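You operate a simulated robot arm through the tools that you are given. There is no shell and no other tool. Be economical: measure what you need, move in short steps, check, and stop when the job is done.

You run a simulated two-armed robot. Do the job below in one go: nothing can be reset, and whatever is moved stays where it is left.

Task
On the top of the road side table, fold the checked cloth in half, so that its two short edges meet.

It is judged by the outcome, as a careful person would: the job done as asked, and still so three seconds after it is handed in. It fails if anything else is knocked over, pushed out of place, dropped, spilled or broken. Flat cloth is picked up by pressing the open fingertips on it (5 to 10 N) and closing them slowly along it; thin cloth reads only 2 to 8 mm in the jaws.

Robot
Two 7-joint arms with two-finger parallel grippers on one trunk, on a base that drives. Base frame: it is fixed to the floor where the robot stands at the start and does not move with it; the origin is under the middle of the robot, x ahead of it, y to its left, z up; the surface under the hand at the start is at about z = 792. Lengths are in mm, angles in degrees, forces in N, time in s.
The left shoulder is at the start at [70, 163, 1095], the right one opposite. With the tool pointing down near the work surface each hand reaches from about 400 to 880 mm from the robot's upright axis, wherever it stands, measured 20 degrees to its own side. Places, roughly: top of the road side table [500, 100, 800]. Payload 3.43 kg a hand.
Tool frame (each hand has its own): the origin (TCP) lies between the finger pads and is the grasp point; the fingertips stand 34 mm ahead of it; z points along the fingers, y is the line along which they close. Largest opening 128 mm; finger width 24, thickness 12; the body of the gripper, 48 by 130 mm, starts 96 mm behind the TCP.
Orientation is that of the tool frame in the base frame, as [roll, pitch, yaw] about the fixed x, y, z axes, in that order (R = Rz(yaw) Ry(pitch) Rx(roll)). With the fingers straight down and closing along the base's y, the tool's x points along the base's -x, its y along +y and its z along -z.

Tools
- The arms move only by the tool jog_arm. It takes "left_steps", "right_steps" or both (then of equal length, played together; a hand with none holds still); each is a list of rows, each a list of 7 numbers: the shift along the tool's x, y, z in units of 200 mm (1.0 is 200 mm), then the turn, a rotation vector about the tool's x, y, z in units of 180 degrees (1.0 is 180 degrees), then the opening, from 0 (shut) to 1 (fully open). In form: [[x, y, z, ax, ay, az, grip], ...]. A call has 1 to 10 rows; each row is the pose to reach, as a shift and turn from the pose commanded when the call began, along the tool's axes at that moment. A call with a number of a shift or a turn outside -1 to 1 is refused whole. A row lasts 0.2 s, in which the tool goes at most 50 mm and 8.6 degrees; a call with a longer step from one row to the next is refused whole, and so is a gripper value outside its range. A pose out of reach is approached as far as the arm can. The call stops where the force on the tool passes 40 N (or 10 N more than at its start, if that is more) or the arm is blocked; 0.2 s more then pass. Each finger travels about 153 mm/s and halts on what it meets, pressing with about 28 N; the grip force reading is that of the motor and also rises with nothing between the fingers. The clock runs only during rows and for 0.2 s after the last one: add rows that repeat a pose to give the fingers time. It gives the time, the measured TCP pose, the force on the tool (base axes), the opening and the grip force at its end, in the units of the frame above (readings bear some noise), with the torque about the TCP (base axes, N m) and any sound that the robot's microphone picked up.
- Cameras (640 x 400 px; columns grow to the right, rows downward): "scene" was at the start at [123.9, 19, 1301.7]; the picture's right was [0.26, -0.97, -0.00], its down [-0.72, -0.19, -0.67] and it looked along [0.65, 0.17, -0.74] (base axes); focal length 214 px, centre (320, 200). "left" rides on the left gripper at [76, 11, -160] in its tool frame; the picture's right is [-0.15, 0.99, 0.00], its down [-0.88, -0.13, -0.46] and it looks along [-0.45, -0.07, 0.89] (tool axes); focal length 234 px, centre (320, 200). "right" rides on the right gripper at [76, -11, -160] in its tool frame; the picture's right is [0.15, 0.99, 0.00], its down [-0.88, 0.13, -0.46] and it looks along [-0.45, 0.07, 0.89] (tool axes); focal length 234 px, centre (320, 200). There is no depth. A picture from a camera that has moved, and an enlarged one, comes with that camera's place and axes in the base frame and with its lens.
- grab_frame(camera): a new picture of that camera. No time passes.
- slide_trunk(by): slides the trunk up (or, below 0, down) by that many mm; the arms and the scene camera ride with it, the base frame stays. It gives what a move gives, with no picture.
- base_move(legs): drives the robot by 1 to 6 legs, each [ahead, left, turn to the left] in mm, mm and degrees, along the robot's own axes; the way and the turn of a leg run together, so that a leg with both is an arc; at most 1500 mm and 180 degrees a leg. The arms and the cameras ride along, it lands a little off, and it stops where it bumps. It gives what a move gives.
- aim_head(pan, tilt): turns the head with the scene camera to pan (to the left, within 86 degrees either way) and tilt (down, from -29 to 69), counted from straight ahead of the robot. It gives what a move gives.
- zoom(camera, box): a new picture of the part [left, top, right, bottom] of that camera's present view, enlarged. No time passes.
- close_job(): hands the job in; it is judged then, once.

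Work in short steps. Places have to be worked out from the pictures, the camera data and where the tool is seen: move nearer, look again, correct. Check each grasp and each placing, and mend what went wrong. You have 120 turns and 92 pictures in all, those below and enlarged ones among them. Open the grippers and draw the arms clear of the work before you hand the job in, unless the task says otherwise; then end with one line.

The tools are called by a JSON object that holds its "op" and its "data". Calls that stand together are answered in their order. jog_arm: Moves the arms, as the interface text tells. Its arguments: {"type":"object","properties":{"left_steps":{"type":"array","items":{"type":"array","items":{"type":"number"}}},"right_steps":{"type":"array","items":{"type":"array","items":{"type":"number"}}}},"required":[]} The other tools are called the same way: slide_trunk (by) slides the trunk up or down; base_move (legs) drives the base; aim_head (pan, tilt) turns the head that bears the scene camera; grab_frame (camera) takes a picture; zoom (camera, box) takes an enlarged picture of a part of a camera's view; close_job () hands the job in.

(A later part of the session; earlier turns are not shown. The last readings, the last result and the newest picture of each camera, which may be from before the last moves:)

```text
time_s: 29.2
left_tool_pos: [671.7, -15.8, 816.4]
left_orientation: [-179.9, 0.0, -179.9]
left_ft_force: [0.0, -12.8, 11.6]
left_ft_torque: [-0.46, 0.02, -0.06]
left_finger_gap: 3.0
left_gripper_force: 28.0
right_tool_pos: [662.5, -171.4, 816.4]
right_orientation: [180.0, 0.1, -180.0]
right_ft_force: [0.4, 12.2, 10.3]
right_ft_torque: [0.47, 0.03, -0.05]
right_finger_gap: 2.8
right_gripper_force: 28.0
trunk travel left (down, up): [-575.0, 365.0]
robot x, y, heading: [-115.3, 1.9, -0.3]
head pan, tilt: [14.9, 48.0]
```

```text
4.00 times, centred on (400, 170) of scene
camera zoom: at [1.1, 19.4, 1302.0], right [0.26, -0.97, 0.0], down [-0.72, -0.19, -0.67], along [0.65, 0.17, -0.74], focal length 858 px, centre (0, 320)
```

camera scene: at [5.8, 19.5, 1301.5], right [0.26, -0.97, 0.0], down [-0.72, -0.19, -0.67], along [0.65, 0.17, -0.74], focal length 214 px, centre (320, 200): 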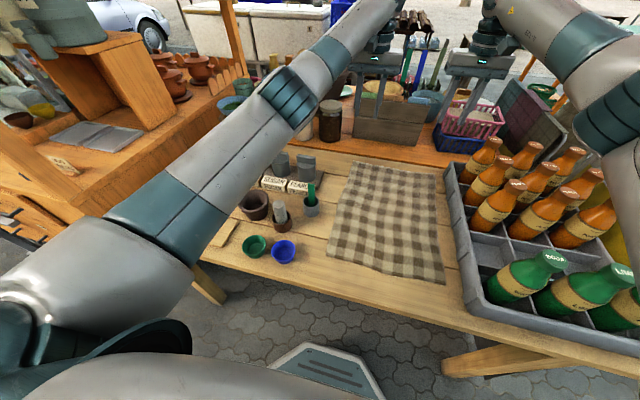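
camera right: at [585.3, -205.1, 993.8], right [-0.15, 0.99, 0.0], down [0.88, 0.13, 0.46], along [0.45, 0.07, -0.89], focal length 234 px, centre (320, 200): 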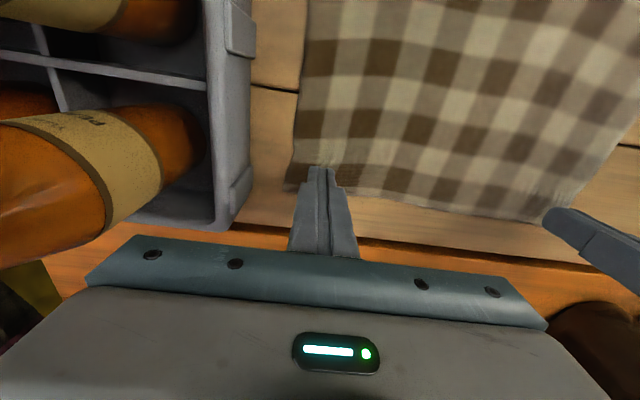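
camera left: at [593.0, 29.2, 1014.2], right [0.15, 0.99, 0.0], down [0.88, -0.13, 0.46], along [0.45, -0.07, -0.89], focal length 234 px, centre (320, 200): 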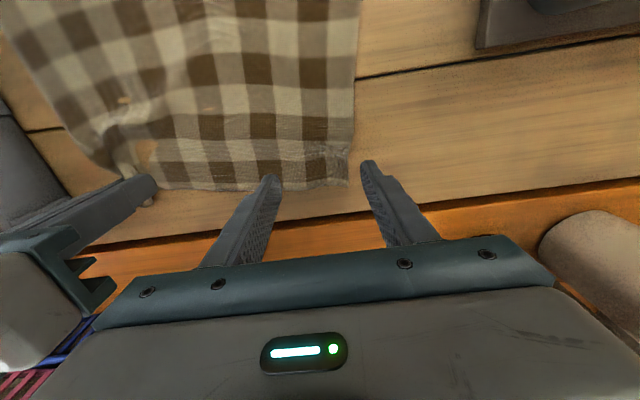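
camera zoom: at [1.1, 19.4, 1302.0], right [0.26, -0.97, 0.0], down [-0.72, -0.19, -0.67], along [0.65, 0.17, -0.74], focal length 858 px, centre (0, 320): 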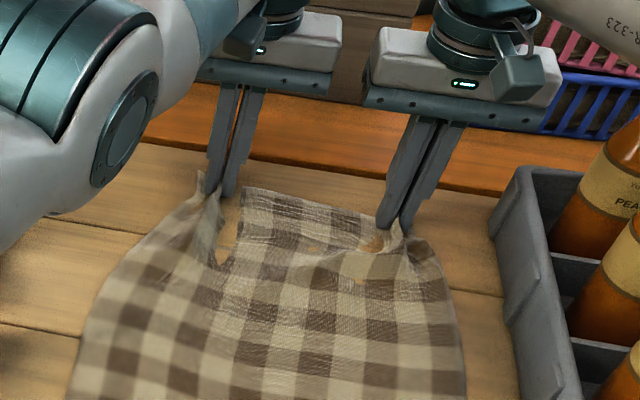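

Both hands now hold cloth (3.0 and 2.8 mm). I lift gently 40 mm, easing the tension by bringing the hands slightly together, and look.

{"op": "jog_arm", "data": {"left_steps": [[0, -0.01, -0.05, 0, 0, 0, 0], [0.05, -0.02, -0.1, 0, 0, 0, 0], [0.1, -0.02, -0.15, 0, 0, 0, 0], [0.15, -0.02, -0.2, 0, 0, 0, 0]], "right_steps": [[0, 0.01, -0.05, 0, 0, 0, 0], [0.05, 0.02, -0.1, 0, 0, 0, 0], [0.1, 0.02, -0.15, 0, 0, 0, 0], [0.15, 0.02, -0.2, 0, 0, 0, 0]]}}

{"op": "grab_frame", "data": {"camera": "scene"}}

{"op": "grab_frame", "data": {"camera": "right"}}

{"op": "grab_frame", "data": {"camera": "left"}}

```text
time_s: 30.2
left_tool_pos: [665.9, -29.4, 855.8]
left_orientation: [179.9, -0.2, -180.0]
left_ft_force: [-0.6, -1.2, 0.2]
left_ft_torque: [-0.01, -0.03, -0.02]
left_finger_gap: 2.6
left_gripper_force: 28.4
left hand out of reach, approached as far as the arm can: row 1, 2, 3, 4
right_tool_pos: [634.7, -168.5, 854.8]
right_orientation: [-180.0, 0.0, 180.0]
right_ft_force: [-0.1, -0.6, 0.1]
right_ft_torque: [0.01, -0.02, -0.04]
right_finger_gap: 2.7
right_gripper_force: 27.7
trunk travel left (down, up): [-575.0, 365.0]
robot x, y, heading: [-119.7, -0.1, 0.1]
head pan, tilt: [14.9, 48.0]
```

```text
63 pictures are left
camera scene: at [2.6, 18.6, 1301.8], right [0.26, -0.97, 0.0], down [-0.72, -0.19, -0.67], along [0.65, 0.17, -0.74], focal length 214 px, centre (320, 200)
```

scene: 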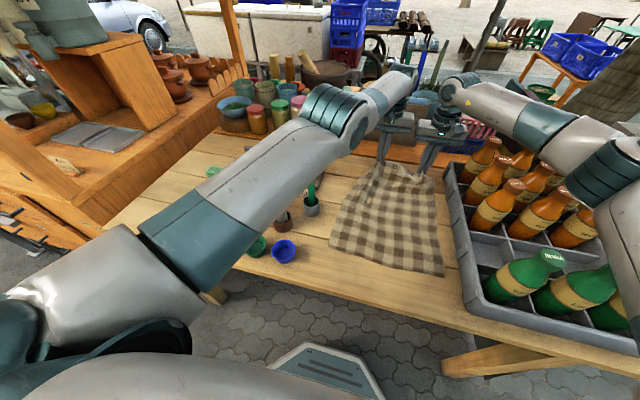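

```text
62 pictures are left
camera right: at [556.9, -180.0, 1014.9], right [-0.14, 0.99, 0.0], down [0.88, 0.13, 0.46], along [0.45, 0.07, -0.89], focal length 234 px, centre (320, 200)
```

right: 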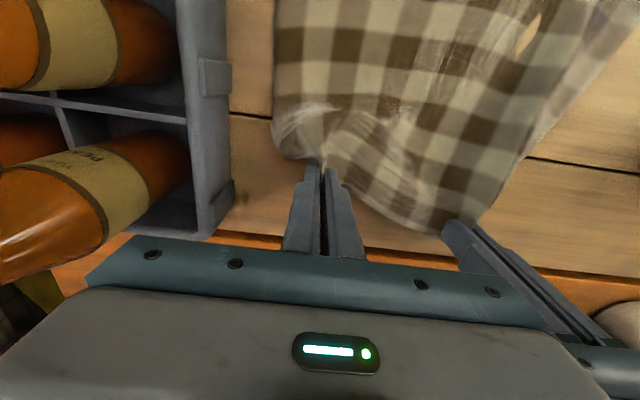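

```text
61 pictures are left
camera left: at [591.1, -17.8, 1014.6], right [0.15, 0.99, 0.0], down [0.88, -0.13, 0.45], along [0.45, -0.07, -0.89], focal length 234 px, centre (320, 200)
```

left: 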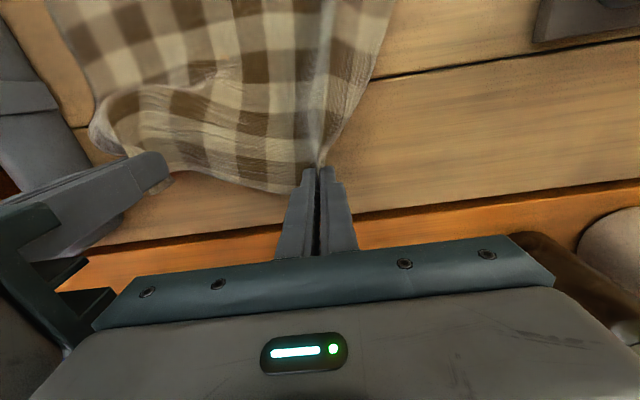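

Both grips hold: the left near its corner, the right about 45 mm inside its corner. I start the fold arc about the mid line (x≈482), raising both hands and bringing them to x≈560. I also tilt the fingers toward +x, so the edge turns over with the fold.

{"op": "jog_arm", "data": {"left_steps": [[0.09, 0.02, -0.06, 0, -0.028, 0, 0], [0.18, 0.04, -0.12, 0, -0.056, 0, 0], [0.27, 0.06, -0.18, 0, -0.083, 0, 0], [0.36, 0.07, -0.25, 0, -0.111, 0, 0], [0.45, 0.08, -0.31, 0, -0.139, 0, 0], [0.53, 0.09, -0.375, 0, -0.167, 0, 0]], "right_steps": [[0.06, 0.01, -0.06, 0, -0.028, 0, 0], [0.12, 0.02, -0.12, 0, -0.056, 0, 0], [0.18, 0.03, -0.18, 0, -0.083, 0, 0], [0.25, 0.04, -0.25, 0, -0.111, 0, 0], [0.31, 0.04, -0.31, 0, -0.139, 0, 0], [0.375, 0.04, -0.375, 0, -0.167, 0, 0]]}}

{"op": "grab_frame", "data": {"camera": "scene"}}

```text
time_s: 31.8
left_tool_pos: [732.6, -147.7, 950.6]
left_orientation: [-159.7, 20.3, -172.6]
left_ft_force: [-11.2, 0.5, -0.2]
left_ft_torque: [0.02, 0.4, -0.25]
left_finger_gap: 2.7
left_gripper_force: 28.1
left hand out of reach, approached as far as the arm can: row 1, 2, 3, 4, 5, 6
right_tool_pos: [559.7, -162.9, 929.4]
right_orientation: [-180.0, 30.1, 179.8]
right_ft_force: [12.0, -0.5, 1.4]
right_ft_torque: [-0.01, -0.36, -0.02]
right_finger_gap: 2.5
right_gripper_force: 28.4
trunk travel left (down, up): [-575.0, 365.0]
robot x, y, heading: [-117.7, 0.0, 0.4]
head pan, tilt: [14.9, 48.0]
stopped in row 6 (left hand): the arm was blocked; the commanded pose is now the measured one
```

```text
60 pictures are left
camera scene: at [4.4, 19.0, 1301.6], right [0.26, -0.97, 0.0], down [-0.72, -0.19, -0.67], along [0.65, 0.17, -0.74], focal length 214 px, centre (320, 200)
```

scene: 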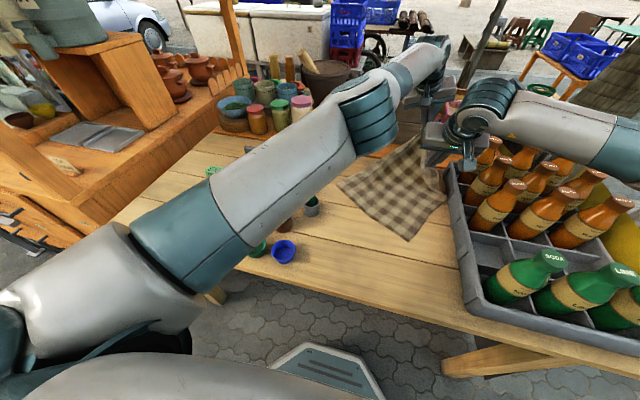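

The left arm's solver ran off to (733,−148), apparently at its reach limit, and swung the cloth; the grips still hold. I bring it back away from the limit to about (592,−10,910) with a matching 30° tilt, and shift the right hand slightly to slacken the cloth.

{"op": "jog_arm", "data": {"left_steps": [[0.127, 0.144, -0.058, -0.019, -0.009, 0.009, 0], [0.255, 0.287, -0.116, -0.038, -0.019, 0.018, 0], [0.382, 0.431, -0.174, -0.057, -0.028, 0.028, 0], [0.51, 0.574, -0.232, -0.076, -0.037, 0.037, 0], [0.637, 0.718, -0.29, -0.095, -0.047, 0.046, 0]], "right_steps": [[0, 0.013, 0, 0, 0, 0, 0], [0, 0.026, 0, 0, 0, 0, 0], [0, 0.039, 0, 0, 0, 0, 0], [0, 0.052, 0, 0, 0, 0, 0], [0, 0.065, 0, 0, 0, 0, 0]]}}

{"op": "grab_frame", "data": {"camera": "scene"}}

```text
time_s: 33.0
left_tool_pos: [766.4, -75.1, 924.3]
left_orientation: [179.9, 30.2, 180.0]
left_ft_force: [-0.1, 0.1, 1.4]
left_ft_torque: [-0.03, -0.01, 0.06]
left_finger_gap: 2.6
left_gripper_force: 27.8
left hand out of reach, approached as far as the arm can: row 1, 2, 3, 4, 5
right_tool_pos: [558.4, -149.0, 926.9]
right_orientation: [-179.9, 29.8, 180.0]
right_ft_force: [-0.1, 0.8, 0.2]
right_ft_torque: [0.03, 0.0, -0.02]
right_finger_gap: 0.1
right_gripper_force: 28.4
trunk travel left (down, up): [-575.0, 365.0]
robot x, y, heading: [-124.7, -0.5, -0.2]
head pan, tilt: [14.9, 48.0]
```

```text
59 pictures are left
camera scene: at [4.2, 18.9, 1301.6], right [0.26, -0.97, 0.0], down [-0.72, -0.19, -0.67], along [0.65, 0.17, -0.74], focal length 214 px, centre (320, 200)
```

scene: 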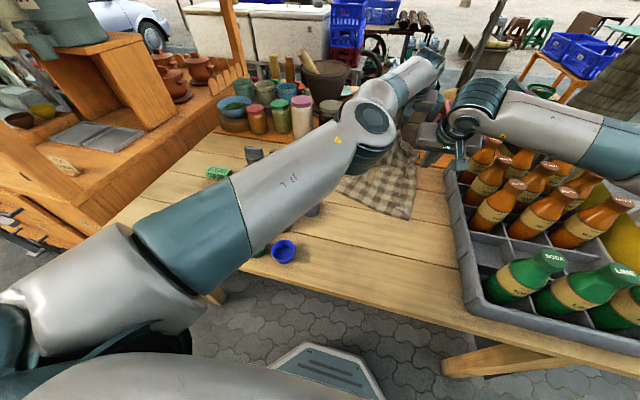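

The right grip slipped out (0.1) and the left arm is stretched straight out to x=766. I'll look through the left camera before retracting it.

{"op": "grab_frame", "data": {"camera": "left"}}

{"op": "zoom", "data": {"camera": "scene", "box": [300, 40, 540, 240]}}

```text
58 pictures are left
camera left: at [620.7, -64.9, 1024.5], right [0.12, 0.99, 0.08], down [0.53, -0.13, 0.84], along [0.84, -0.06, -0.54], focal length 234 px, centre (320, 200)
```

left: 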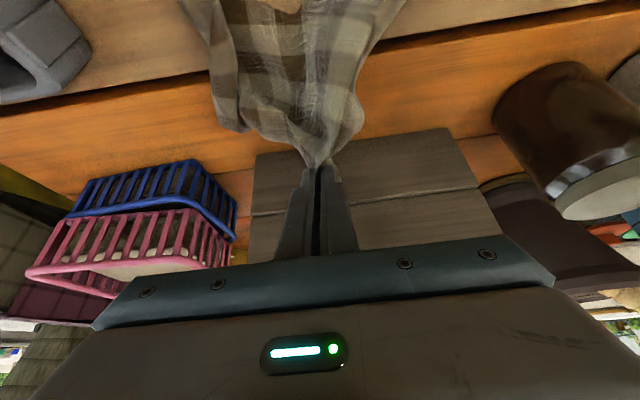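

```text
2.00 times, centred on (420, 140) of scene
camera zoom: at [4.2, 18.9, 1301.6], right [0.26, -0.97, 0.0], down [-0.72, -0.19, -0.67], along [0.65, 0.17, -0.74], focal length 429 px, centre (120, 320)
```

zoom: 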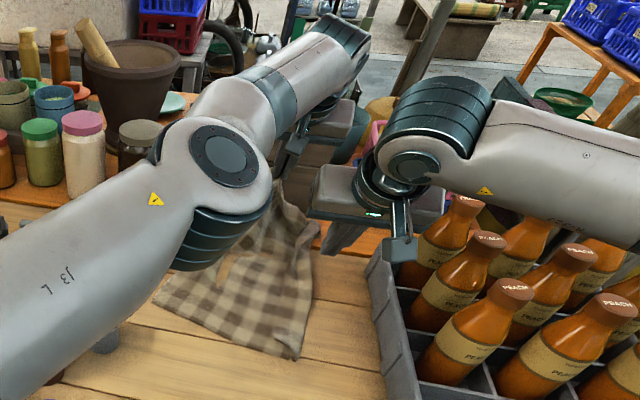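

The left still holds its corner and nothing is disturbed. I test a small retract, moving up and back, in short steps.

{"op": "jog_arm", "data": {"left_steps": [[0.036, 0.05, -0.136, 0, 0, 0, 0], [0.072, 0.1, -0.272, 0, 0, 0, 0], [0.108, 0.15, -0.408, 0, 0, 0, 0]], "right_steps": [[0, -0.05, 0, 0, 0, 0, 0], [0, -0.1, 0, 0, 0, 0, 0], [0, -0.1, 0, 0, 0, 0, 0]]}}

```text
time_s: 33.8
left_tool_pos: [761.5, -73.0, 985.6]
left_orientation: [180.0, 30.3, -180.0]
left_ft_force: [0.6, -0.2, -0.3]
left_ft_torque: [-0.03, 0.03, 0.0]
left_finger_gap: 2.8
left_gripper_force: 27.9
left hand out of reach, approached as far as the arm can: row 1, 2, 3
right_tool_pos: [558.4, -168.2, 928.4]
right_orientation: [-180.0, 29.9, 179.9]
right_ft_force: [0.1, -0.1, -0.5]
right_ft_torque: [0.01, -0.01, 0.05]
right_finger_gap: 0.0
right_gripper_force: 28.2
trunk travel left (down, up): [-575.0, 365.0]
robot x, y, heading: [-121.3, -0.2, 0.3]
head pan, tilt: [14.9, 48.0]
```

It slides along a limit rather than retracting. I'll try turning the tool a little in yaw toward the arm's direction while retracting.

{"op": "jog_arm", "data": {"left_steps": [[0.08, 0, -0.05, 0, 0, 0.04, 0], [0.16, 0, -0.1, 0, 0, 0.08, 0], [0.24, 0, -0.15, 0, 0, 0.12, 0], [0.32, 0, -0.2, 0, 0, 0.14, 0]]}}

{"op": "grab_frame", "data": {"camera": "scene"}}

```text
time_s: 34.8
left_tool_pos: [756.7, -77.3, 1002.3]
left_orientation: [166.1, 27.0, 151.4]
left_ft_force: [-0.3, 0.1, -0.3]
left_ft_torque: [-0.03, -0.01, -0.03]
left_finger_gap: 2.9
left_gripper_force: 28.0
left hand out of reach, approached as far as the arm can: row 1, 2, 3, 4
right_tool_pos: [557.5, -168.4, 927.6]
right_orientation: [-179.9, 29.9, 179.9]
right_ft_force: [0.2, 0.1, 0.1]
right_ft_torque: [-0.02, 0.02, -0.02]
right_finger_gap: 0.0
right_gripper_force: 28.1
trunk travel left (down, up): [-575.0, 365.0]
robot x, y, heading: [-120.7, -0.7, 0.1]
head pan, tilt: [14.9, 48.0]
```

```text
56 pictures are left
camera scene: at [3.7, 19.1, 1301.7], right [0.26, -0.97, 0.0], down [-0.72, -0.19, -0.67], along [0.65, 0.17, -0.74], focal length 214 px, centre (320, 200)
```

scene: 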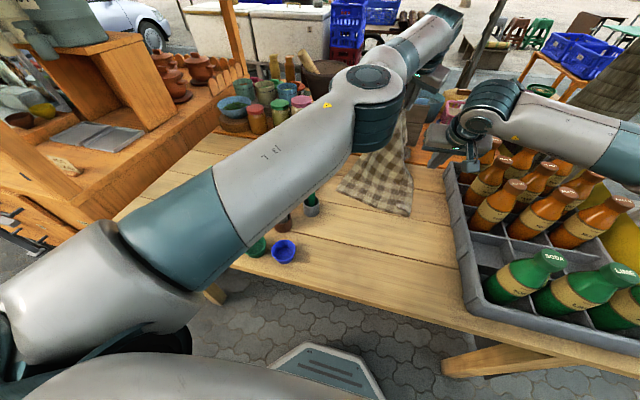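

The left hand seems limited when reaching across its own side (y < 0). I'll swing it well back to its own side (y≈+110), restoring the vertical orientation.

{"op": "jog_arm", "data": {"left_steps": [[0.12, 0.119, -0.033, 0.006, 0.027, -0.023, 0], [0.24, 0.237, -0.067, 0.012, 0.055, -0.046, 0], [0.36, 0.356, -0.1, 0.018, 0.082, -0.068, 0], [0.479, 0.475, -0.133, 0.025, 0.11, -0.091, 0], [0.598, 0.593, -0.167, 0.031, 0.137, -0.114, 0], [0.718, 0.712, -0.2, 0.037, 0.1645, -0.137, 0]]}}

{"op": "grab_frame", "data": {"camera": "scene"}}

```text
time_s: 36.2
left_tool_pos: [691.3, 109.2, 1003.7]
left_orientation: [-179.9, 0.0, -179.9]
left_ft_force: [-0.9, 0.1, -0.4]
left_ft_torque: [-0.02, 0.02, -0.05]
left_finger_gap: 2.8
left_gripper_force: 27.7
left hand out of reach, approached as far as the arm can: row 1, 2, 3, 4, 5, 6
right_tool_pos: [559.1, -168.7, 927.0]
right_orientation: [-179.8, 30.0, 179.9]
right_ft_force: [-0.5, 0.4, -0.6]
right_ft_torque: [-0.01, 0.02, -0.04]
right_finger_gap: 0.0
right_gripper_force: 27.9
trunk travel left (down, up): [-575.0, 365.0]
robot x, y, heading: [-118.1, 0.3, 0.0]
head pan, tilt: [14.9, 48.0]
```

```text
55 pictures are left
camera scene: at [3.9, 20.3, 1301.6], right [0.26, -0.97, 0.0], down [-0.72, -0.19, -0.67], along [0.65, 0.17, -0.74], focal length 214 px, centre (320, 200)
```

scene: 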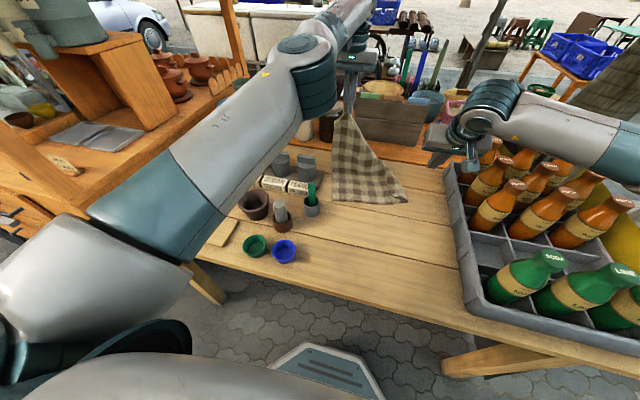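

The left is back at (691,109) and upright, still holding the cloth. I test a straight retract in −x with a small rise.

{"op": "jog_arm", "data": {"left_steps": [[0.1, 0.0, -0.05, 0, 0, 0, 0], [0.25, 0.0, -0.1, 0, 0, 0, 0], [0.4, 0.0, -0.15, 0, 0, 0, 0], [0.55, 0, -0.15, 0, 0, 0, 0]]}}

```text
time_s: 37.2
left_tool_pos: [677.7, 92.7, 1052.3]
left_orientation: [-179.9, 0.1, -179.9]
left_ft_force: [-0.4, -0.8, -0.4]
left_ft_torque: [0.02, -0.02, -0.05]
left_finger_gap: 2.6
left_gripper_force: 28.1
left hand out of reach, approached as far as the arm can: row 1, 2, 3, 4
right_tool_pos: [559.6, -168.1, 927.1]
right_orientation: [-179.9, 29.9, -180.0]
right_ft_force: [0.1, -0.1, -0.4]
right_ft_torque: [0.01, -0.01, 0.01]
right_finger_gap: 0.3
right_gripper_force: 27.7
trunk travel left (down, up): [-575.0, 365.0]
robot x, y, heading: [-119.8, 2.6, 0.2]
head pan, tilt: [14.9, 48.0]
```

The elbow appears locked straight on the wrong side of its singularity. I'll push the target outward, high over the shelf, to straighten it fully, and then come inward.

{"op": "jog_arm", "data": {"left_steps": [[-0.1, 0.05, -0.15, 0, 0, 0, 0], [-0.25, 0.1, -0.3, 0, 0, 0, 0], [-0.4, 0.1, -0.35, 0, 0, 0, 0], [-0.5, 0.1, -0.35, 0, 0, 0, 0], [-0.5, 0.1, -0.35, 0, 0, 0, 0]]}}

{"op": "jog_arm", "data": {"left_steps": [[0.1, 0.1, 0.05, 0, 0, 0, 0], [0.3, 0.15, 0.1, 0, 0, 0, 0], [0.5, 0.2, 0.1, 0, 0, 0, 0], [0.7, 0.2, 0.1, 0, 0, 0, 0]]}}

{"op": "grab_frame", "data": {"camera": "scene"}}

```text
time_s: 38.4
left_tool_pos: [676.9, 112.1, 1076.4]
left_orientation: [-180.0, 0.3, 180.0]
left_ft_force: [0.0, -0.6, -0.7]
left_ft_torque: [0.01, -0.01, -0.01]
left_finger_gap: 2.7
left_gripper_force: 27.4
left hand out of reach, approached as far as the arm can: row 1, 2, 3, 4, 5
right_tool_pos: [559.0, -168.9, 927.6]
right_orientation: [-179.8, 29.9, 179.9]
right_ft_force: [0.8, -0.1, 0.8]
right_ft_torque: [-0.03, 0.02, -0.01]
right_finger_gap: 0.0
right_gripper_force: 27.4
trunk travel left (down, up): [-575.0, 365.0]
robot x, y, heading: [-118.5, 2.6, 0.0]
head pan, tilt: [14.9, 48.0]
```

```text
time_s: 39.4
left_tool_pos: [532.5, 147.3, 1058.7]
left_orientation: [-179.9, 0.2, -179.9]
left_ft_force: [-0.5, 0.1, -0.9]
left_ft_torque: [0.02, 0.01, 0.02]
left_finger_gap: 2.7
left_gripper_force: 27.8
right_tool_pos: [558.1, -168.1, 926.8]
right_orientation: [-179.9, 29.9, 179.9]
right_ft_force: [-0.4, -0.4, 1.0]
right_ft_torque: [0.01, -0.03, 0.0]
right_finger_gap: 0.3
right_gripper_force: 28.5
trunk travel left (down, up): [-575.0, 365.0]
robot x, y, heading: [-118.2, -1.2, 0.1]
head pan, tilt: [14.9, 48.0]
```

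```text
54 pictures are left
camera scene: at [3.3, 19.5, 1301.7], right [0.26, -0.97, 0.0], down [-0.72, -0.19, -0.67], along [0.65, 0.17, -0.74], focal length 214 px, centre (320, 200)
```

scene: 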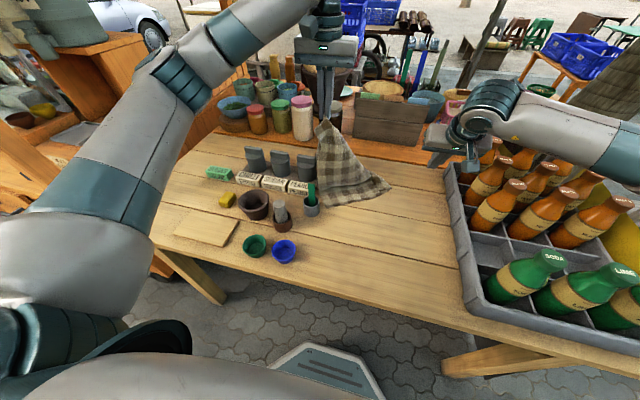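

Escaped: the left arm is back in its normal posture, holding the corner at (532,147,1059). I zoom in to see how the cloth lies.

{"op": "zoom", "data": {"camera": "scene", "box": [260, 80, 420, 220]}}

{"op": "grab_frame", "data": {"camera": "right"}}

```text
2.86 times, centred on (340, 150) of scene
camera zoom: at [3.3, 19.5, 1301.7], right [0.26, -0.97, 0.0], down [-0.72, -0.19, -0.67], along [0.65, 0.17, -0.74], focal length 613 px, centre (263, 343)
```

zoom: 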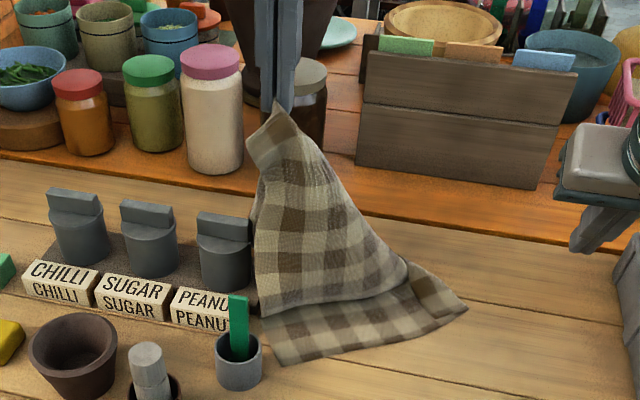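

```text
52 pictures are left
camera right: at [412.0, -178.3, 1028.7], right [-0.12, 0.99, -0.08], down [0.54, 0.13, 0.83], along [0.84, 0.06, -0.55], focal length 234 px, centre (320, 200)
```

right: 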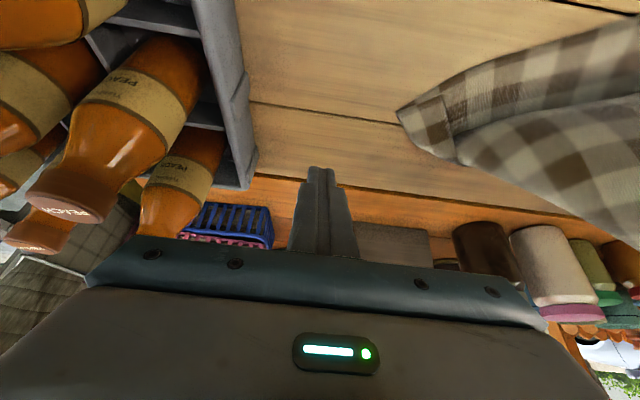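

Nothing else has moved. Corner A is in the left hand, and the original near edge D–C lies from about (434,107) to (580,−86). I'll carry A to the right first, away from the shakers and cup, and raise and straighten the right hand.

{"op": "jog_arm", "data": {"left_steps": [[0, 0, -0.1, 0, 0, 0, 0], [0, -0.12, -0.15, 0, 0, 0, 0], [0.0, -0.27, -0.15, 0, 0, 0, 0], [0.05, -0.42, -0.15, 0, 0, 0, 0], [0.1, -0.55, -0.15, 0, 0, 0, 0]], "right_steps": [[-0.05, -0.02, -0.086, 0, 0.035, 0, 0], [-0.1, -0.04, -0.172, 0, 0.07, 0, 0], [-0.15, -0.06, -0.258, 0, 0.105, 0, 0], [-0.2, -0.08, -0.345, 0, 0.14, 0, 0], [-0.2, -0.1, -0.345, 0, 0.167, 0, 0]]}}

{"op": "grab_frame", "data": {"camera": "scene"}}

```text
time_s: 40.6
left_tool_pos: [513.4, 36.8, 1086.5]
left_orientation: [-179.9, 0.1, -179.9]
left_ft_force: [0.1, 0.4, 0.2]
left_ft_torque: [0.03, 0.02, -0.01]
left_finger_gap: 3.0
left_gripper_force: 28.3
right_tool_pos: [560.2, -189.0, 1007.7]
right_orientation: [-180.0, -0.3, 179.9]
right_ft_force: [-0.3, -0.4, -0.2]
right_ft_torque: [0.03, -0.01, 0.01]
right_finger_gap: 0.0
right_gripper_force: 28.5
trunk travel left (down, up): [-575.0, 365.0]
robot x, y, heading: [-118.3, 2.1, 0.0]
head pan, tilt: [14.9, 48.0]
```

```text
51 pictures are left
camera scene: at [4.7, 17.9, 1301.5], right [0.26, -0.97, 0.0], down [-0.72, -0.19, -0.67], along [0.65, 0.17, -0.74], focal length 214 px, centre (320, 200)
```

scene: 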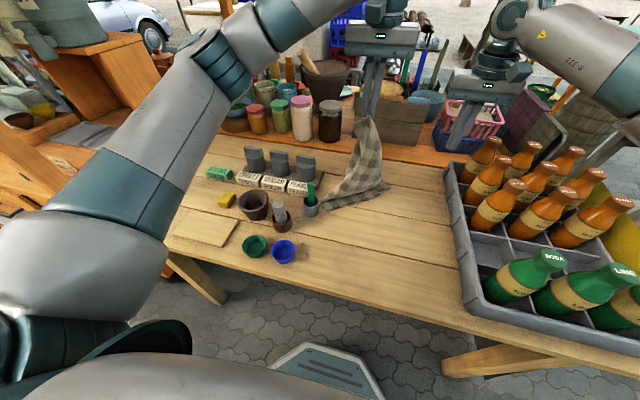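

Cloth is clear of the cup. Before deciding the regrasp I need to identify the corners, so I look closer.

{"op": "zoom", "data": {"camera": "scene", "box": [290, 100, 430, 230]}}

{"op": "grab_frame", "data": {"camera": "right"}}

```text
3.08 times, centred on (360, 165) of scene
camera zoom: at [4.7, 17.9, 1301.5], right [0.26, -0.97, 0.0], down [-0.72, -0.19, -0.67], along [0.65, 0.17, -0.74], focal length 660 px, centre (197, 308)
```

zoom: 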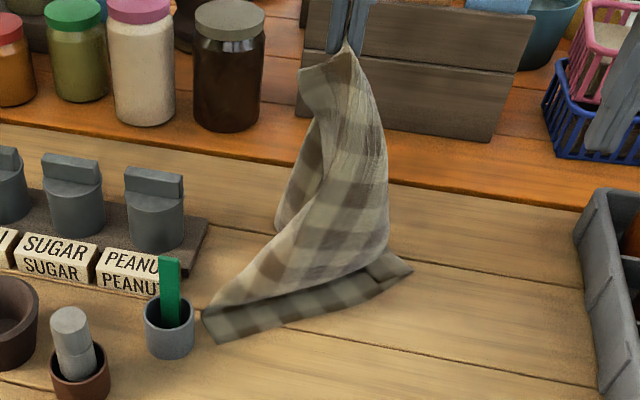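

```text
49 pictures are left
camera right: at [484.6, -199.5, 1167.5], right [-0.14, 0.99, 0.0], down [0.88, 0.13, 0.45], along [0.45, 0.06, -0.89], focal length 234 px, centre (320, 200)
```

right: 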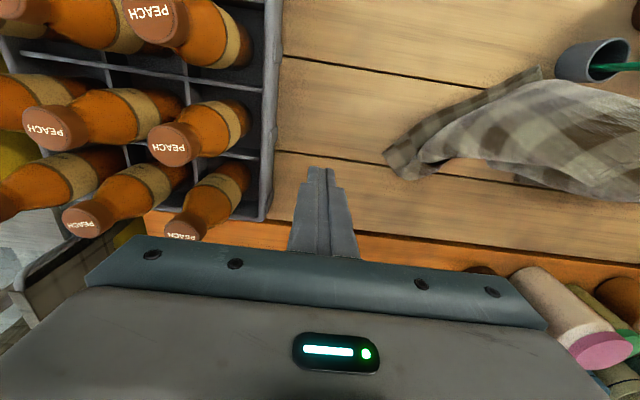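

I'll use the near edge D–C as the edge to hold, so the rest hangs straight by gravity. First I drive forward 120 mm, which carries A toward +x off the free D–C strip and brings both arms back to comfortable reach.

{"op": "base_move", "data": {"legs": [[110, 0, 0]]}}

{"op": "grab_frame", "data": {"camera": "scene"}}

```text
time_s: 41.8
left_tool_pos: [624.1, 39.4, 1085.9]
left_orientation: [-179.9, 0.2, -179.9]
left_ft_force: [0.5, 0.1, 0.4]
left_ft_torque: [-0.01, -0.02, 0.01]
left_finger_gap: 2.5
left_gripper_force: 28.4
right_tool_pos: [670.6, -187.4, 1008.6]
right_orientation: [-179.9, -0.1, 179.9]
right_ft_force: [0.7, -0.9, -0.4]
right_ft_torque: [-0.01, 0.03, 0.02]
right_finger_gap: 0.0
right_gripper_force: 28.4
trunk travel left (down, up): [-575.0, 365.0]
robot x, y, heading: [-9.9, -0.8, -0.1]
head pan, tilt: [14.9, 48.0]
```

```text
48 pictures are left
camera scene: at [115.0, 19.2, 1301.7], right [0.26, -0.97, 0.0], down [-0.72, -0.19, -0.67], along [0.65, 0.17, -0.74], focal length 214 px, centre (320, 200)
```

scene: 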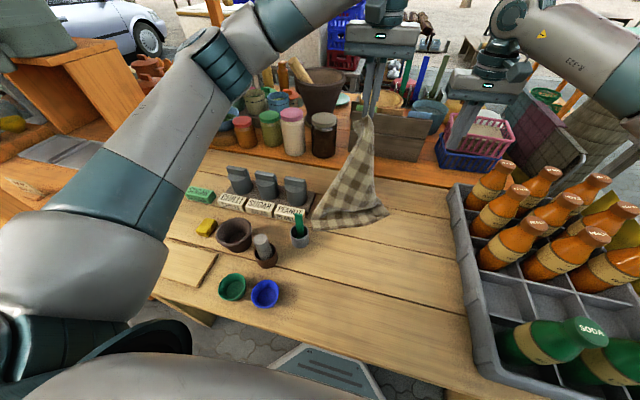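

D has drifted near the peanut shaker. I'll raise the right hand above the bottles and strafe the robot right, so A pulls the cloth away from the shakers.

{"op": "jog_arm", "data": {"right_steps": [[0, 0, -0.2, 0, 0, 0, 0], [0, 0, -0.4, 0, 0, 0, 0]], "left_steps": [[0, 0, -0.1, 0, 0, 0, 0], [0, 0, -0.2, 0, 0, 0, 0]]}}

{"op": "base_move", "data": {"legs": [[0, -100, 0]]}}

{"op": "grab_frame", "data": {"camera": "scene"}}

```text
time_s: 42.4
left_tool_pos: [622.9, 38.3, 1125.6]
left_orientation: [-179.8, 0.2, 180.0]
left_ft_force: [0.6, 0.0, -0.3]
left_ft_torque: [0.03, -0.02, 0.05]
left_finger_gap: 2.4
left_gripper_force: 27.9
right_tool_pos: [670.2, -185.5, 1087.4]
right_orientation: [-179.9, -0.2, 180.0]
right_ft_force: [0.6, 0.0, -0.3]
right_ft_torque: [0.0, 0.01, 0.0]
right_finger_gap: 0.0
right_gripper_force: 28.2
trunk travel left (down, up): [-575.0, 365.0]
robot x, y, heading: [-7.1, 1.0, 0.3]
head pan, tilt: [14.9, 48.0]
```

```text
time_s: 43.6
left_tool_pos: [623.0, -60.8, 1125.9]
left_orientation: [-179.9, 0.2, -179.8]
left_ft_force: [-0.4, 0.4, -0.5]
left_ft_torque: [0.01, -0.02, 0.0]
left_finger_gap: 2.8
left_gripper_force: 27.9
right_tool_pos: [670.3, -285.5, 1086.9]
right_orientation: [-179.9, -0.2, -179.9]
right_ft_force: [-0.9, -0.7, 0.7]
right_ft_torque: [0.01, 0.0, -0.03]
right_finger_gap: 0.0
right_gripper_force: 27.8
trunk travel left (down, up): [-575.0, 365.0]
robot x, y, heading: [-7.7, -100.2, -0.0]
head pan, tilt: [14.9, 48.0]
```

```text
47 pictures are left
camera scene: at [115.0, -80.3, 1301.6], right [0.26, -0.97, 0.0], down [-0.72, -0.19, -0.67], along [0.65, 0.17, -0.74], focal length 214 px, centre (320, 200)
```

scene: 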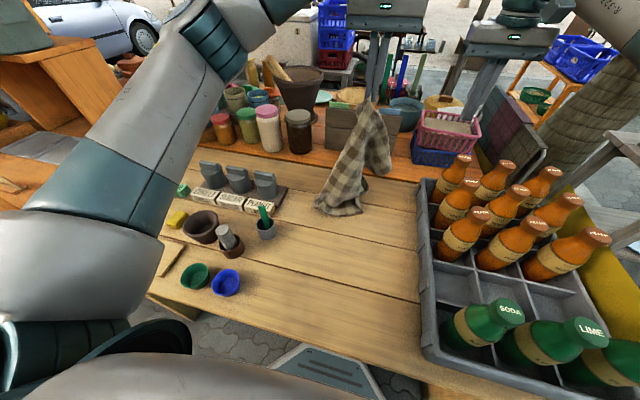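

Nothing is disturbed and the view is well centred. I'll raise the trunk so the cloth hangs nearly free, drive back so its bottom comes to the near part of the table, and then lay it out toward +x.

{"op": "slide_trunk", "data": {"by": 200}}

{"op": "base_move", "data": {"legs": [[-200, -20, 0]]}}

{"op": "grab_frame", "data": {"camera": "scene"}}

```text
time_s: 45.8
left_tool_pos: [623.1, -61.2, 1326.2]
left_orientation: [-179.9, 0.1, -179.8]
left_ft_force: [-0.5, 0.3, -0.7]
left_ft_torque: [0.0, 0.03, -0.01]
left_finger_gap: 2.7
left_gripper_force: 28.0
right_tool_pos: [670.5, -283.6, 1286.3]
right_orientation: [-179.9, -0.1, -180.0]
right_ft_force: [-0.5, 0.1, 0.5]
right_ft_torque: [-0.04, -0.02, 0.04]
right_finger_gap: 0.0
right_gripper_force: 28.1
trunk travel left (down, up): [-775.0, 165.0]
robot x, y, heading: [-12.7, -99.5, 0.4]
head pan, tilt: [14.9, 48.0]
```

```text
time_s: 47.4
left_tool_pos: [421.8, -81.7, 1322.8]
left_orientation: [-179.9, -0.1, -179.8]
left_ft_force: [0.7, 0.1, -0.2]
left_ft_torque: [0.01, 0.0, 0.05]
left_finger_gap: 2.8
left_gripper_force: 28.0
right_tool_pos: [468.9, -305.0, 1285.7]
right_orientation: [-179.9, -0.3, 179.9]
right_ft_force: [0.5, -0.7, -0.4]
right_ft_torque: [0.01, 0.01, -0.01]
right_finger_gap: 0.0
right_gripper_force: 28.0
trunk travel left (down, up): [-775.0, 165.0]
robot x, y, heading: [-213.0, -120.9, -0.0]
head pan, tilt: [14.9, 48.0]
```

```text
46 pictures are left
camera scene: at [-86.8, -100.3, 1501.3], right [0.26, -0.97, 0.0], down [-0.72, -0.19, -0.67], along [0.64, 0.17, -0.74], focal length 214 px, centre (320, 200)
```

scene: 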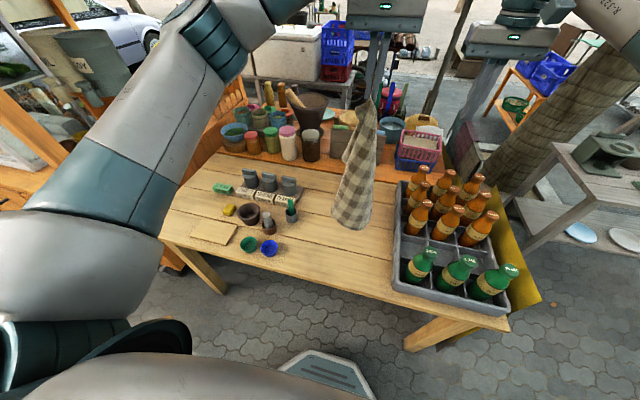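

The cloth hangs free now. I zoom in to identify the hanging corners.

{"op": "zoom", "data": {"camera": "scene", "box": [310, 80, 420, 240]}}

{"op": "grab_frame", "data": {"camera": "right"}}

{"op": "grab_frame", "data": {"camera": "left"}}

```text
2.50 times, centred on (365, 160) of scene
camera zoom: at [-86.8, -100.3, 1501.3], right [0.26, -0.97, 0.0], down [-0.72, -0.19, -0.67], along [0.64, 0.17, -0.74], focal length 536 px, centre (208, 300)
```

zoom: 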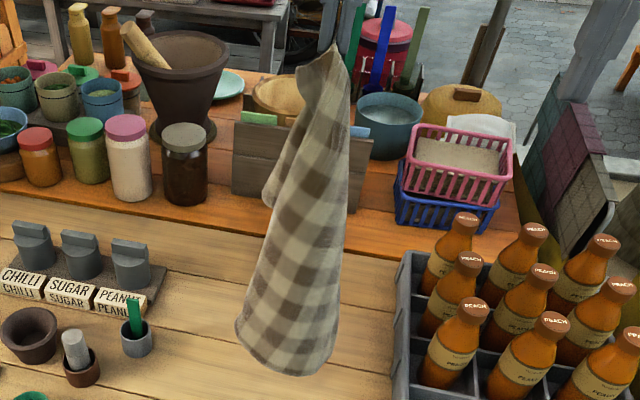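

```text
44 pictures are left
camera right: at [392.8, -315.5, 1445.7], right [-0.15, 0.99, 0.0], down [0.88, 0.13, 0.45], along [0.45, 0.06, -0.89], focal length 234 px, centre (320, 200)
```

right: 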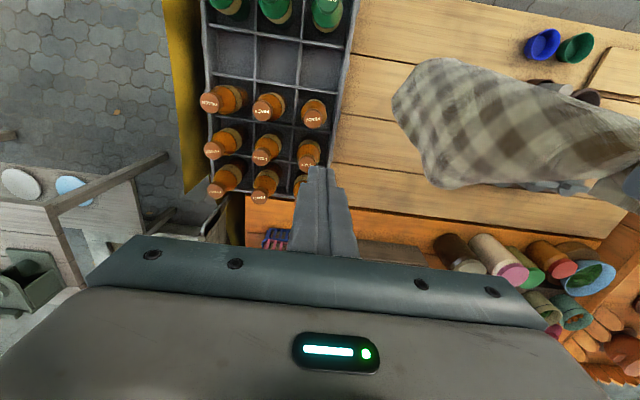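

```text
43 pictures are left
camera left: at [345.2, -69.6, 1483.8], right [0.14, 0.99, 0.0], down [0.88, -0.13, 0.46], along [0.45, -0.07, -0.89], focal length 234 px, centre (320, 200)
```

left: 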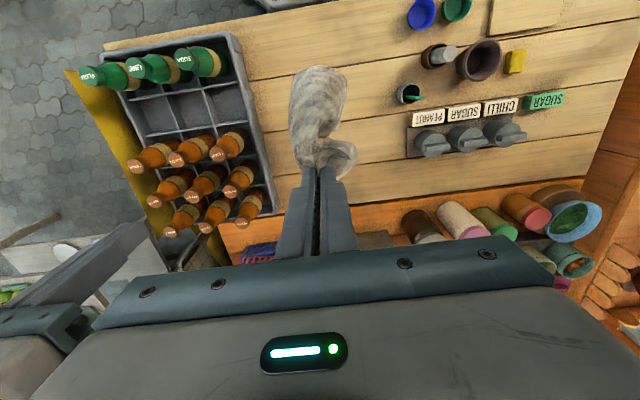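

The cloth hangs about 440 mm below A. I'll back up so the bottom lands near the front of the table, then lower and drive forward in stages to lay it out toward +x.

{"op": "base_move", "data": {"legs": [[-110, -20, 0]]}}

{"op": "slide_trunk", "data": {"by": -110}}

{"op": "base_move", "data": {"legs": [[170, 50, 0]]}}

{"op": "slide_trunk", "data": {"by": -90}}

{"op": "grab_frame", "data": {"camera": "scene"}}

```text
time_s: 48.6
left_tool_pos: [313.6, -101.1, 1324.0]
left_orientation: [-179.9, 0.0, -179.8]
left_ft_force: [0.1, 0.2, -0.1]
left_ft_torque: [-0.04, 0.01, 0.02]
left_finger_gap: 2.6
left_gripper_force: 28.4
right_tool_pos: [361.0, -324.0, 1285.2]
right_orientation: [-179.8, -0.4, -179.9]
right_ft_force: [-0.7, 0.7, 0.5]
right_ft_torque: [-0.01, 0.05, -0.03]
right_finger_gap: 0.0
right_gripper_force: 28.0
trunk travel left (down, up): [-775.0, 165.0]
robot x, y, heading: [-326.9, -137.7, 0.3]
head pan, tilt: [14.9, 48.0]
```

```text
time_s: 50.0
left_tool_pos: [311.1, -101.4, 1215.8]
left_orientation: [-179.9, 0.1, -179.8]
left_ft_force: [0.3, -0.2, 0.0]
left_ft_torque: [0.0, -0.01, -0.01]
left_finger_gap: 2.8
left_gripper_force: 28.1
right_tool_pos: [358.3, -324.7, 1177.9]
right_orientation: [-180.0, -0.1, -179.9]
right_ft_force: [-1.0, 0.9, 0.8]
right_ft_torque: [-0.01, -0.03, -0.04]
right_finger_gap: 0.0
right_gripper_force: 28.4
trunk travel left (down, up): [-665.0, 275.0]
robot x, y, heading: [-323.1, -140.2, -0.2]
head pan, tilt: [14.9, 48.0]
```

```text
time_s: 51.5
left_tool_pos: [479.4, -52.1, 1216.3]
left_orientation: [-180.0, 0.2, -180.0]
left_ft_force: [0.2, -0.3, -0.3]
left_ft_torque: [0.02, -0.02, 0.01]
left_finger_gap: 2.6
left_gripper_force: 27.7
right_tool_pos: [525.7, -276.2, 1176.7]
right_orientation: [-179.8, -0.1, 179.9]
right_ft_force: [0.7, 1.5, 1.5]
right_ft_torque: [0.0, 0.0, 0.0]
right_finger_gap: 0.2
right_gripper_force: 27.9
trunk travel left (down, up): [-665.0, 275.0]
robot x, y, heading: [-150.8, -90.9, -0.1]
head pan, tilt: [14.9, 48.0]
```

```text
time_s: 52.7
left_tool_pos: [480.6, -51.9, 1124.9]
left_orientation: [-179.9, 0.1, -179.9]
left_ft_force: [0.6, -0.1, 0.4]
left_ft_torque: [-0.02, -0.02, 0.01]
left_finger_gap: 2.9
left_gripper_force: 27.7
right_tool_pos: [527.7, -275.4, 1087.0]
right_orientation: [-179.9, -0.2, 179.9]
right_ft_force: [0.4, -0.2, -0.5]
right_ft_torque: [-0.02, 0.01, 0.01]
right_finger_gap: 0.0
right_gripper_force: 27.9
trunk travel left (down, up): [-575.0, 365.0]
robot x, y, heading: [-154.9, -91.0, 0.2]
head pan, tilt: [14.9, 48.0]
```

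```text
42 pictures are left
camera scene: at [-28.0, -71.0, 1301.7], right [0.26, -0.97, 0.0], down [-0.72, -0.19, -0.67], along [0.65, 0.17, -0.74], focal length 214 px, centre (320, 200)
```

scene: 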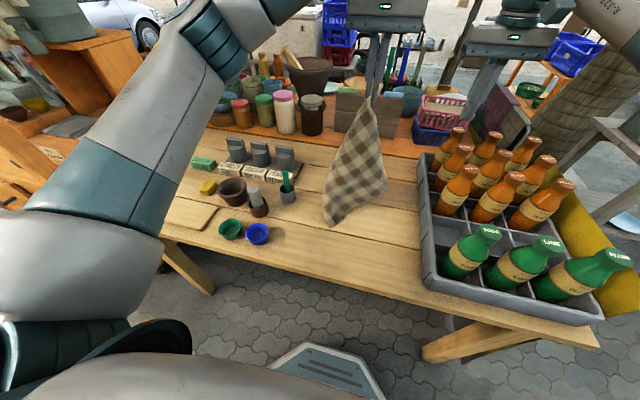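

The cloth is fanning out as it is laid, with its bottom at about (348,5). I continue forward and then lower A with the arm.

{"op": "base_move", "data": {"legs": [[150, 40, 0]]}}

{"op": "jog_arm", "data": {"left_steps": [[-0.05, 0, 0.2, 0, 0, 0, 0], [-0.1, 0, 0.4, 0, 0, 0, 0], [-0.16, 0, 0.6, 0, 0, 0, 0], [-0.22, 0, 0.8, 0, 0, 0, 0], [-0.28, 0, 1.0, 0, 0, 0, 0]]}}

{"op": "grab_frame", "data": {"camera": "scene"}}

```text
time_s: 54.1
left_tool_pos: [631.2, -13.0, 1124.9]
left_orientation: [-179.9, 0.1, -179.8]
left_ft_force: [0.3, -0.2, -0.1]
left_ft_torque: [-0.02, 0.01, 0.01]
left_finger_gap: 2.4
left_gripper_force: 27.6
right_tool_pos: [677.6, -238.2, 1085.9]
right_orientation: [-179.8, -0.2, 179.8]
right_ft_force: [0.3, -0.2, 0.5]
right_ft_torque: [0.02, 0.0, 0.02]
right_finger_gap: 0.0
right_gripper_force: 28.1
trunk travel left (down, up): [-575.0, 365.0]
robot x, y, heading: [-3.1, -49.4, -0.0]
head pan, tilt: [14.9, 48.0]
```

```text
time_s: 55.3
left_tool_pos: [689.8, -12.9, 923.9]
left_orientation: [-179.9, 0.2, -180.0]
left_ft_force: [1.1, 0.7, -0.4]
left_ft_torque: [0.01, 0.06, 0.03]
left_finger_gap: 2.7
left_gripper_force: 28.0
right_tool_pos: [679.3, -238.2, 1085.8]
right_orientation: [-179.9, -0.2, 179.8]
right_ft_force: [0.0, -0.4, 0.1]
right_ft_torque: [0.03, 0.03, 0.03]
right_finger_gap: 0.0
right_gripper_force: 28.2
trunk travel left (down, up): [-575.0, 365.0]
robot x, y, heading: [-1.3, -47.6, 0.1]
head pan, tilt: [14.9, 48.0]
```

```text
41 pictures are left
camera scene: at [123.6, -31.3, 1301.6], right [0.26, -0.97, 0.0], down [-0.72, -0.19, -0.67], along [0.65, 0.17, -0.74], focal length 214 px, centre (320, 200)
```

scene: 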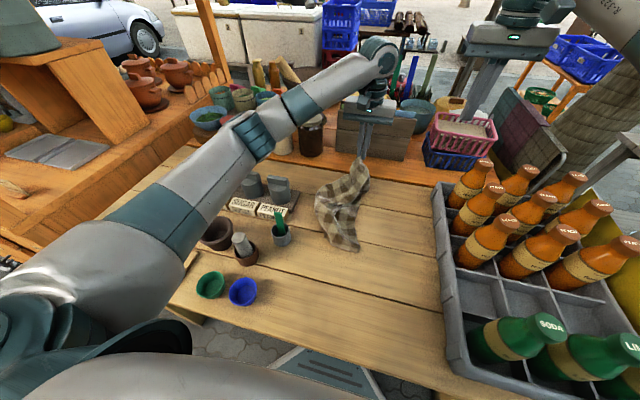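

The cloth got dragged along somewhat. I look closer at its present shape.

{"op": "zoom", "data": {"camera": "scene", "box": [290, 130, 400, 265]}}

```text
2.96 times, centred on (345, 198) of scene
camera zoom: at [123.6, -31.3, 1301.6], right [0.26, -0.97, 0.0], down [-0.72, -0.19, -0.67], along [0.65, 0.17, -0.74], focal length 636 px, centre (246, 207)
```

zoom: 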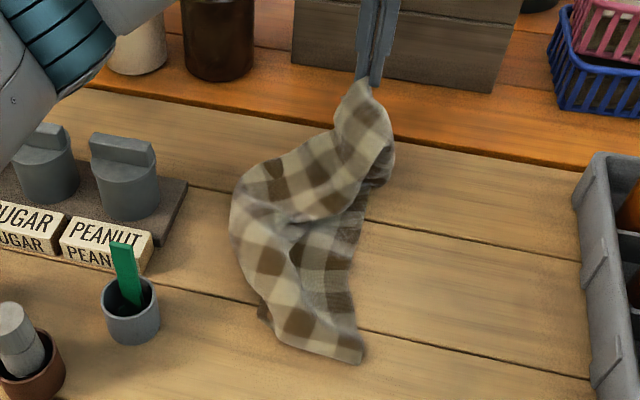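

A corner (call it K) lies at about (415,−25) with a free right-hand side edge. I'll shift A a little left and down to make room, and bring the right hand over K's side edge, turned 90° to close along x.

{"op": "jog_arm", "data": {"left_steps": [[0, 0.1, 0.08, 0, 0, 0, 0], [0, 0.2, 0.16, 0, 0, 0, 0], [0, 0.3, 0.24, 0, 0, 0, 0], [0, 0.35, 0.3, 0, 0, 0, 0], [0, 0.35, 0.3, 0, 0, 0, 0], [0, 0.35, 0.3, 0, 0, 0, 0]], "right_steps": [[0.17, 0.1, 0, 0, 0, -0.045, 0], [0.34, 0.2, 0, 0, 0, -0.09, 0.1], [0.51, 0.3, 0, 0, 0, -0.135, 0.2], [0.68, 0.4, 0, 0, 0, -0.18, 0.3], [0.85, 0.5, 0, 0, 0, -0.225, 0.45], [1.0, 0.6, 0, 0, 0, -0.27, 0.55]]}}

{"op": "grab_frame", "data": {"camera": "scene"}}

```text
time_s: 56.7
left_tool_pos: [687.6, 57.8, 864.8]
left_orientation: [-180.0, 0.1, 179.9]
left_ft_force: [0.3, -0.8, -0.6]
left_ft_torque: [-0.02, -0.04, 0.01]
left_finger_gap: 2.7
left_gripper_force: 27.8
right_tool_pos: [478.2, -116.1, 1086.2]
right_orientation: [180.0, -0.2, -131.6]
right_ft_force: [0.5, -0.4, 0.8]
right_ft_torque: [-0.01, 0.01, -0.02]
right_finger_gap: 70.4
right_gripper_force: 0.0
trunk travel left (down, up): [-575.0, 365.0]
robot x, y, heading: [-4.7, -53.7, 0.4]
head pan, tilt: [14.9, 48.0]
```

```text
39 pictures are left
camera scene: at [122.2, -30.3, 1301.7], right [0.26, -0.97, 0.0], down [-0.72, -0.19, -0.67], along [0.65, 0.17, -0.74], focal length 214 px, centre (320, 200)
```

scene: 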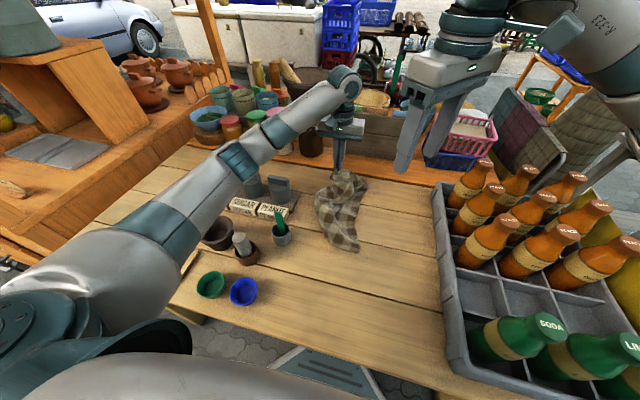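

The right hand is on track. I finish the turn and descend over the side edge of K to about (465,−8,900).

{"op": "jog_arm", "data": {"right_steps": [[-0.072, 0.081, 0.186, 0, 0, -0.046, 0.55], [-0.145, 0.162, 0.372, 0, 0, -0.092, 0.55], [-0.217, 0.243, 0.558, 0, 0, -0.138, 0.55], [-0.29, 0.324, 0.744, 0, 0, -0.184, 0.55], [-0.362, 0.405, 0.93, 0, 0, -0.23, 0.55]]}}

{"op": "grab_frame", "data": {"camera": "right"}}

{"op": "zoom", "data": {"camera": "scene", "box": [280, 120, 420, 265]}}

```text
time_s: 57.9
left_tool_pos: [687.6, 56.7, 863.7]
left_orientation: [-179.9, 0.3, -180.0]
left_ft_force: [-0.6, -0.3, 0.6]
left_ft_torque: [-0.01, -0.01, 0.03]
left_finger_gap: 2.5
left_gripper_force: 27.7
right_tool_pos: [466.6, -7.4, 900.7]
right_orientation: [179.8, -0.2, -89.9]
right_ft_force: [0.8, -0.1, -1.4]
right_ft_torque: [-0.01, 0.02, 0.03]
right_finger_gap: 70.5
right_gripper_force: 0.0
trunk travel left (down, up): [-575.0, 365.0]
robot x, y, heading: [1.6, -54.7, -0.2]
head pan, tilt: [14.9, 48.0]
```

```text
38 pictures are left
camera right: at [477.6, -82.2, 1060.7], right [-0.99, -0.15, 0.0], down [-0.13, 0.88, 0.45], along [-0.07, 0.45, -0.89], focal length 234 px, centre (320, 200)
```

right: 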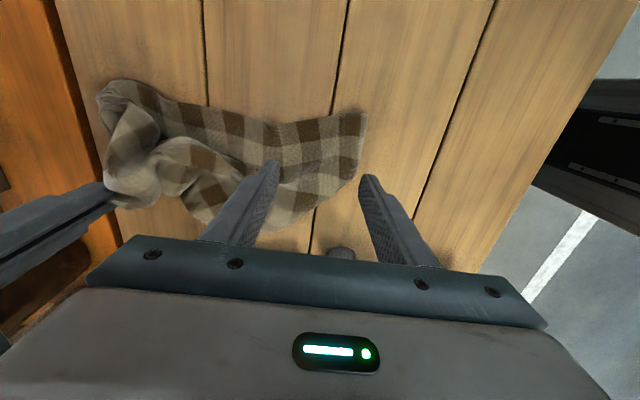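

```text
2.76 times, centred on (350, 192) of scene
camera zoom: at [122.8, -30.7, 1301.7], right [0.26, -0.97, 0.0], down [-0.72, -0.19, -0.67], along [0.65, 0.17, -0.74], focal length 592 px, centre (237, 221)
```

zoom: 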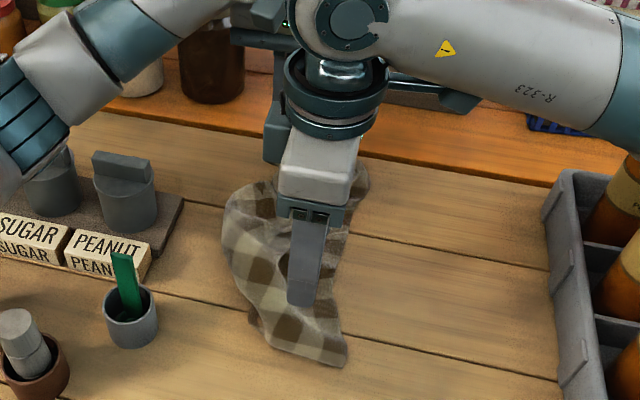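

K is at (421,−57), with its side edge running to (550,−28), lying flat. I centre at (465,−24) and press down.

{"op": "jog_arm", "data": {"right_steps": [[0.083, 0, 0.15, 0, 0, 0, 0.55], [0.083, 0, 0.3, 0, 0, 0, 0.55], [0.083, 0, 0.4, 0, 0, 0, 0.55], [0.083, 0, 0.415, 0, 0, 0, 0.55], [0.083, 0, 0.427, 0, 0, 0, 0.55]]}}

```text
time_s: 59.1
left_tool_pos: [686.6, 72.4, 865.9]
left_orientation: [-179.2, 0.3, -179.4]
left_ft_force: [-0.5, 1.4, 0.4]
left_ft_torque: [-0.03, -0.02, -0.02]
left_finger_gap: 2.9
left_gripper_force: 27.8
right_tool_pos: [471.0, -11.9, 827.9]
right_orientation: [-178.4, -0.8, -89.5]
right_ft_force: [0.5, 0.3, -0.8]
right_ft_torque: [-0.03, -0.02, -0.03]
right_finger_gap: 70.4
right_gripper_force: 0.0
trunk travel left (down, up): [-575.0, 365.0]
robot x, y, heading: [-0.2, -53.3, 0.3]
head pan, tilt: [14.9, 48.0]
```

The two arms are brushing (the left was pushed about 15 mm). I raise the right hand, set A down on the table and release it, then take the left arm up and out of the way.

{"op": "jog_arm", "data": {"right_steps": [[0, 0, -0.2, 0, 0, 0, 0.55], [0.1, 0, -0.45, 0, 0, 0, 0.55], [0.25, 0, -0.65, 0, 0, 0, 0.55]]}}

{"op": "jog_arm", "data": {"left_steps": [[0, 0, 0.1, 0, 0, 0, 0], [0, 0, 0.2, 0, 0, 0, 0], [0, 0, 0.22, 0, 0, 0, 0.15], [0, 0, 0.22, 0, 0, 0, 0.3], [0, 0, 0.0, 0, 0, 0, 0.3], [0, 0, -0.25, 0, 0, 0, 0.3], [0, 0, -0.5, 0, 0, 0, 0.3], [0, 0, -0.75, 0, 0, 0, 0.3], [0, 0, -0.95, 0, 0, 0, 0.3]]}}

```text
refused: row 2 steps farther than a row can; nothing moved
```

```text
time_s: 61.1
left_tool_pos: [683.3, 77.2, 1056.3]
left_orientation: [-179.3, 0.2, -179.4]
left_ft_force: [-0.8, 0.5, 0.4]
left_ft_torque: [-0.02, -0.02, -0.02]
left_finger_gap: 38.2
left_gripper_force: 0.1
right_tool_pos: [472.1, -13.4, 828.2]
right_orientation: [-178.4, -0.9, -89.7]
right_ft_force: [0.3, 0.2, 0.6]
right_ft_torque: [0.0, -0.01, 0.02]
right_finger_gap: 70.3
right_gripper_force: 0.0
trunk travel left (down, up): [-575.0, 365.0]
robot x, y, heading: [-1.9, -50.1, 0.5]
head pan, tilt: [14.9, 48.0]
```

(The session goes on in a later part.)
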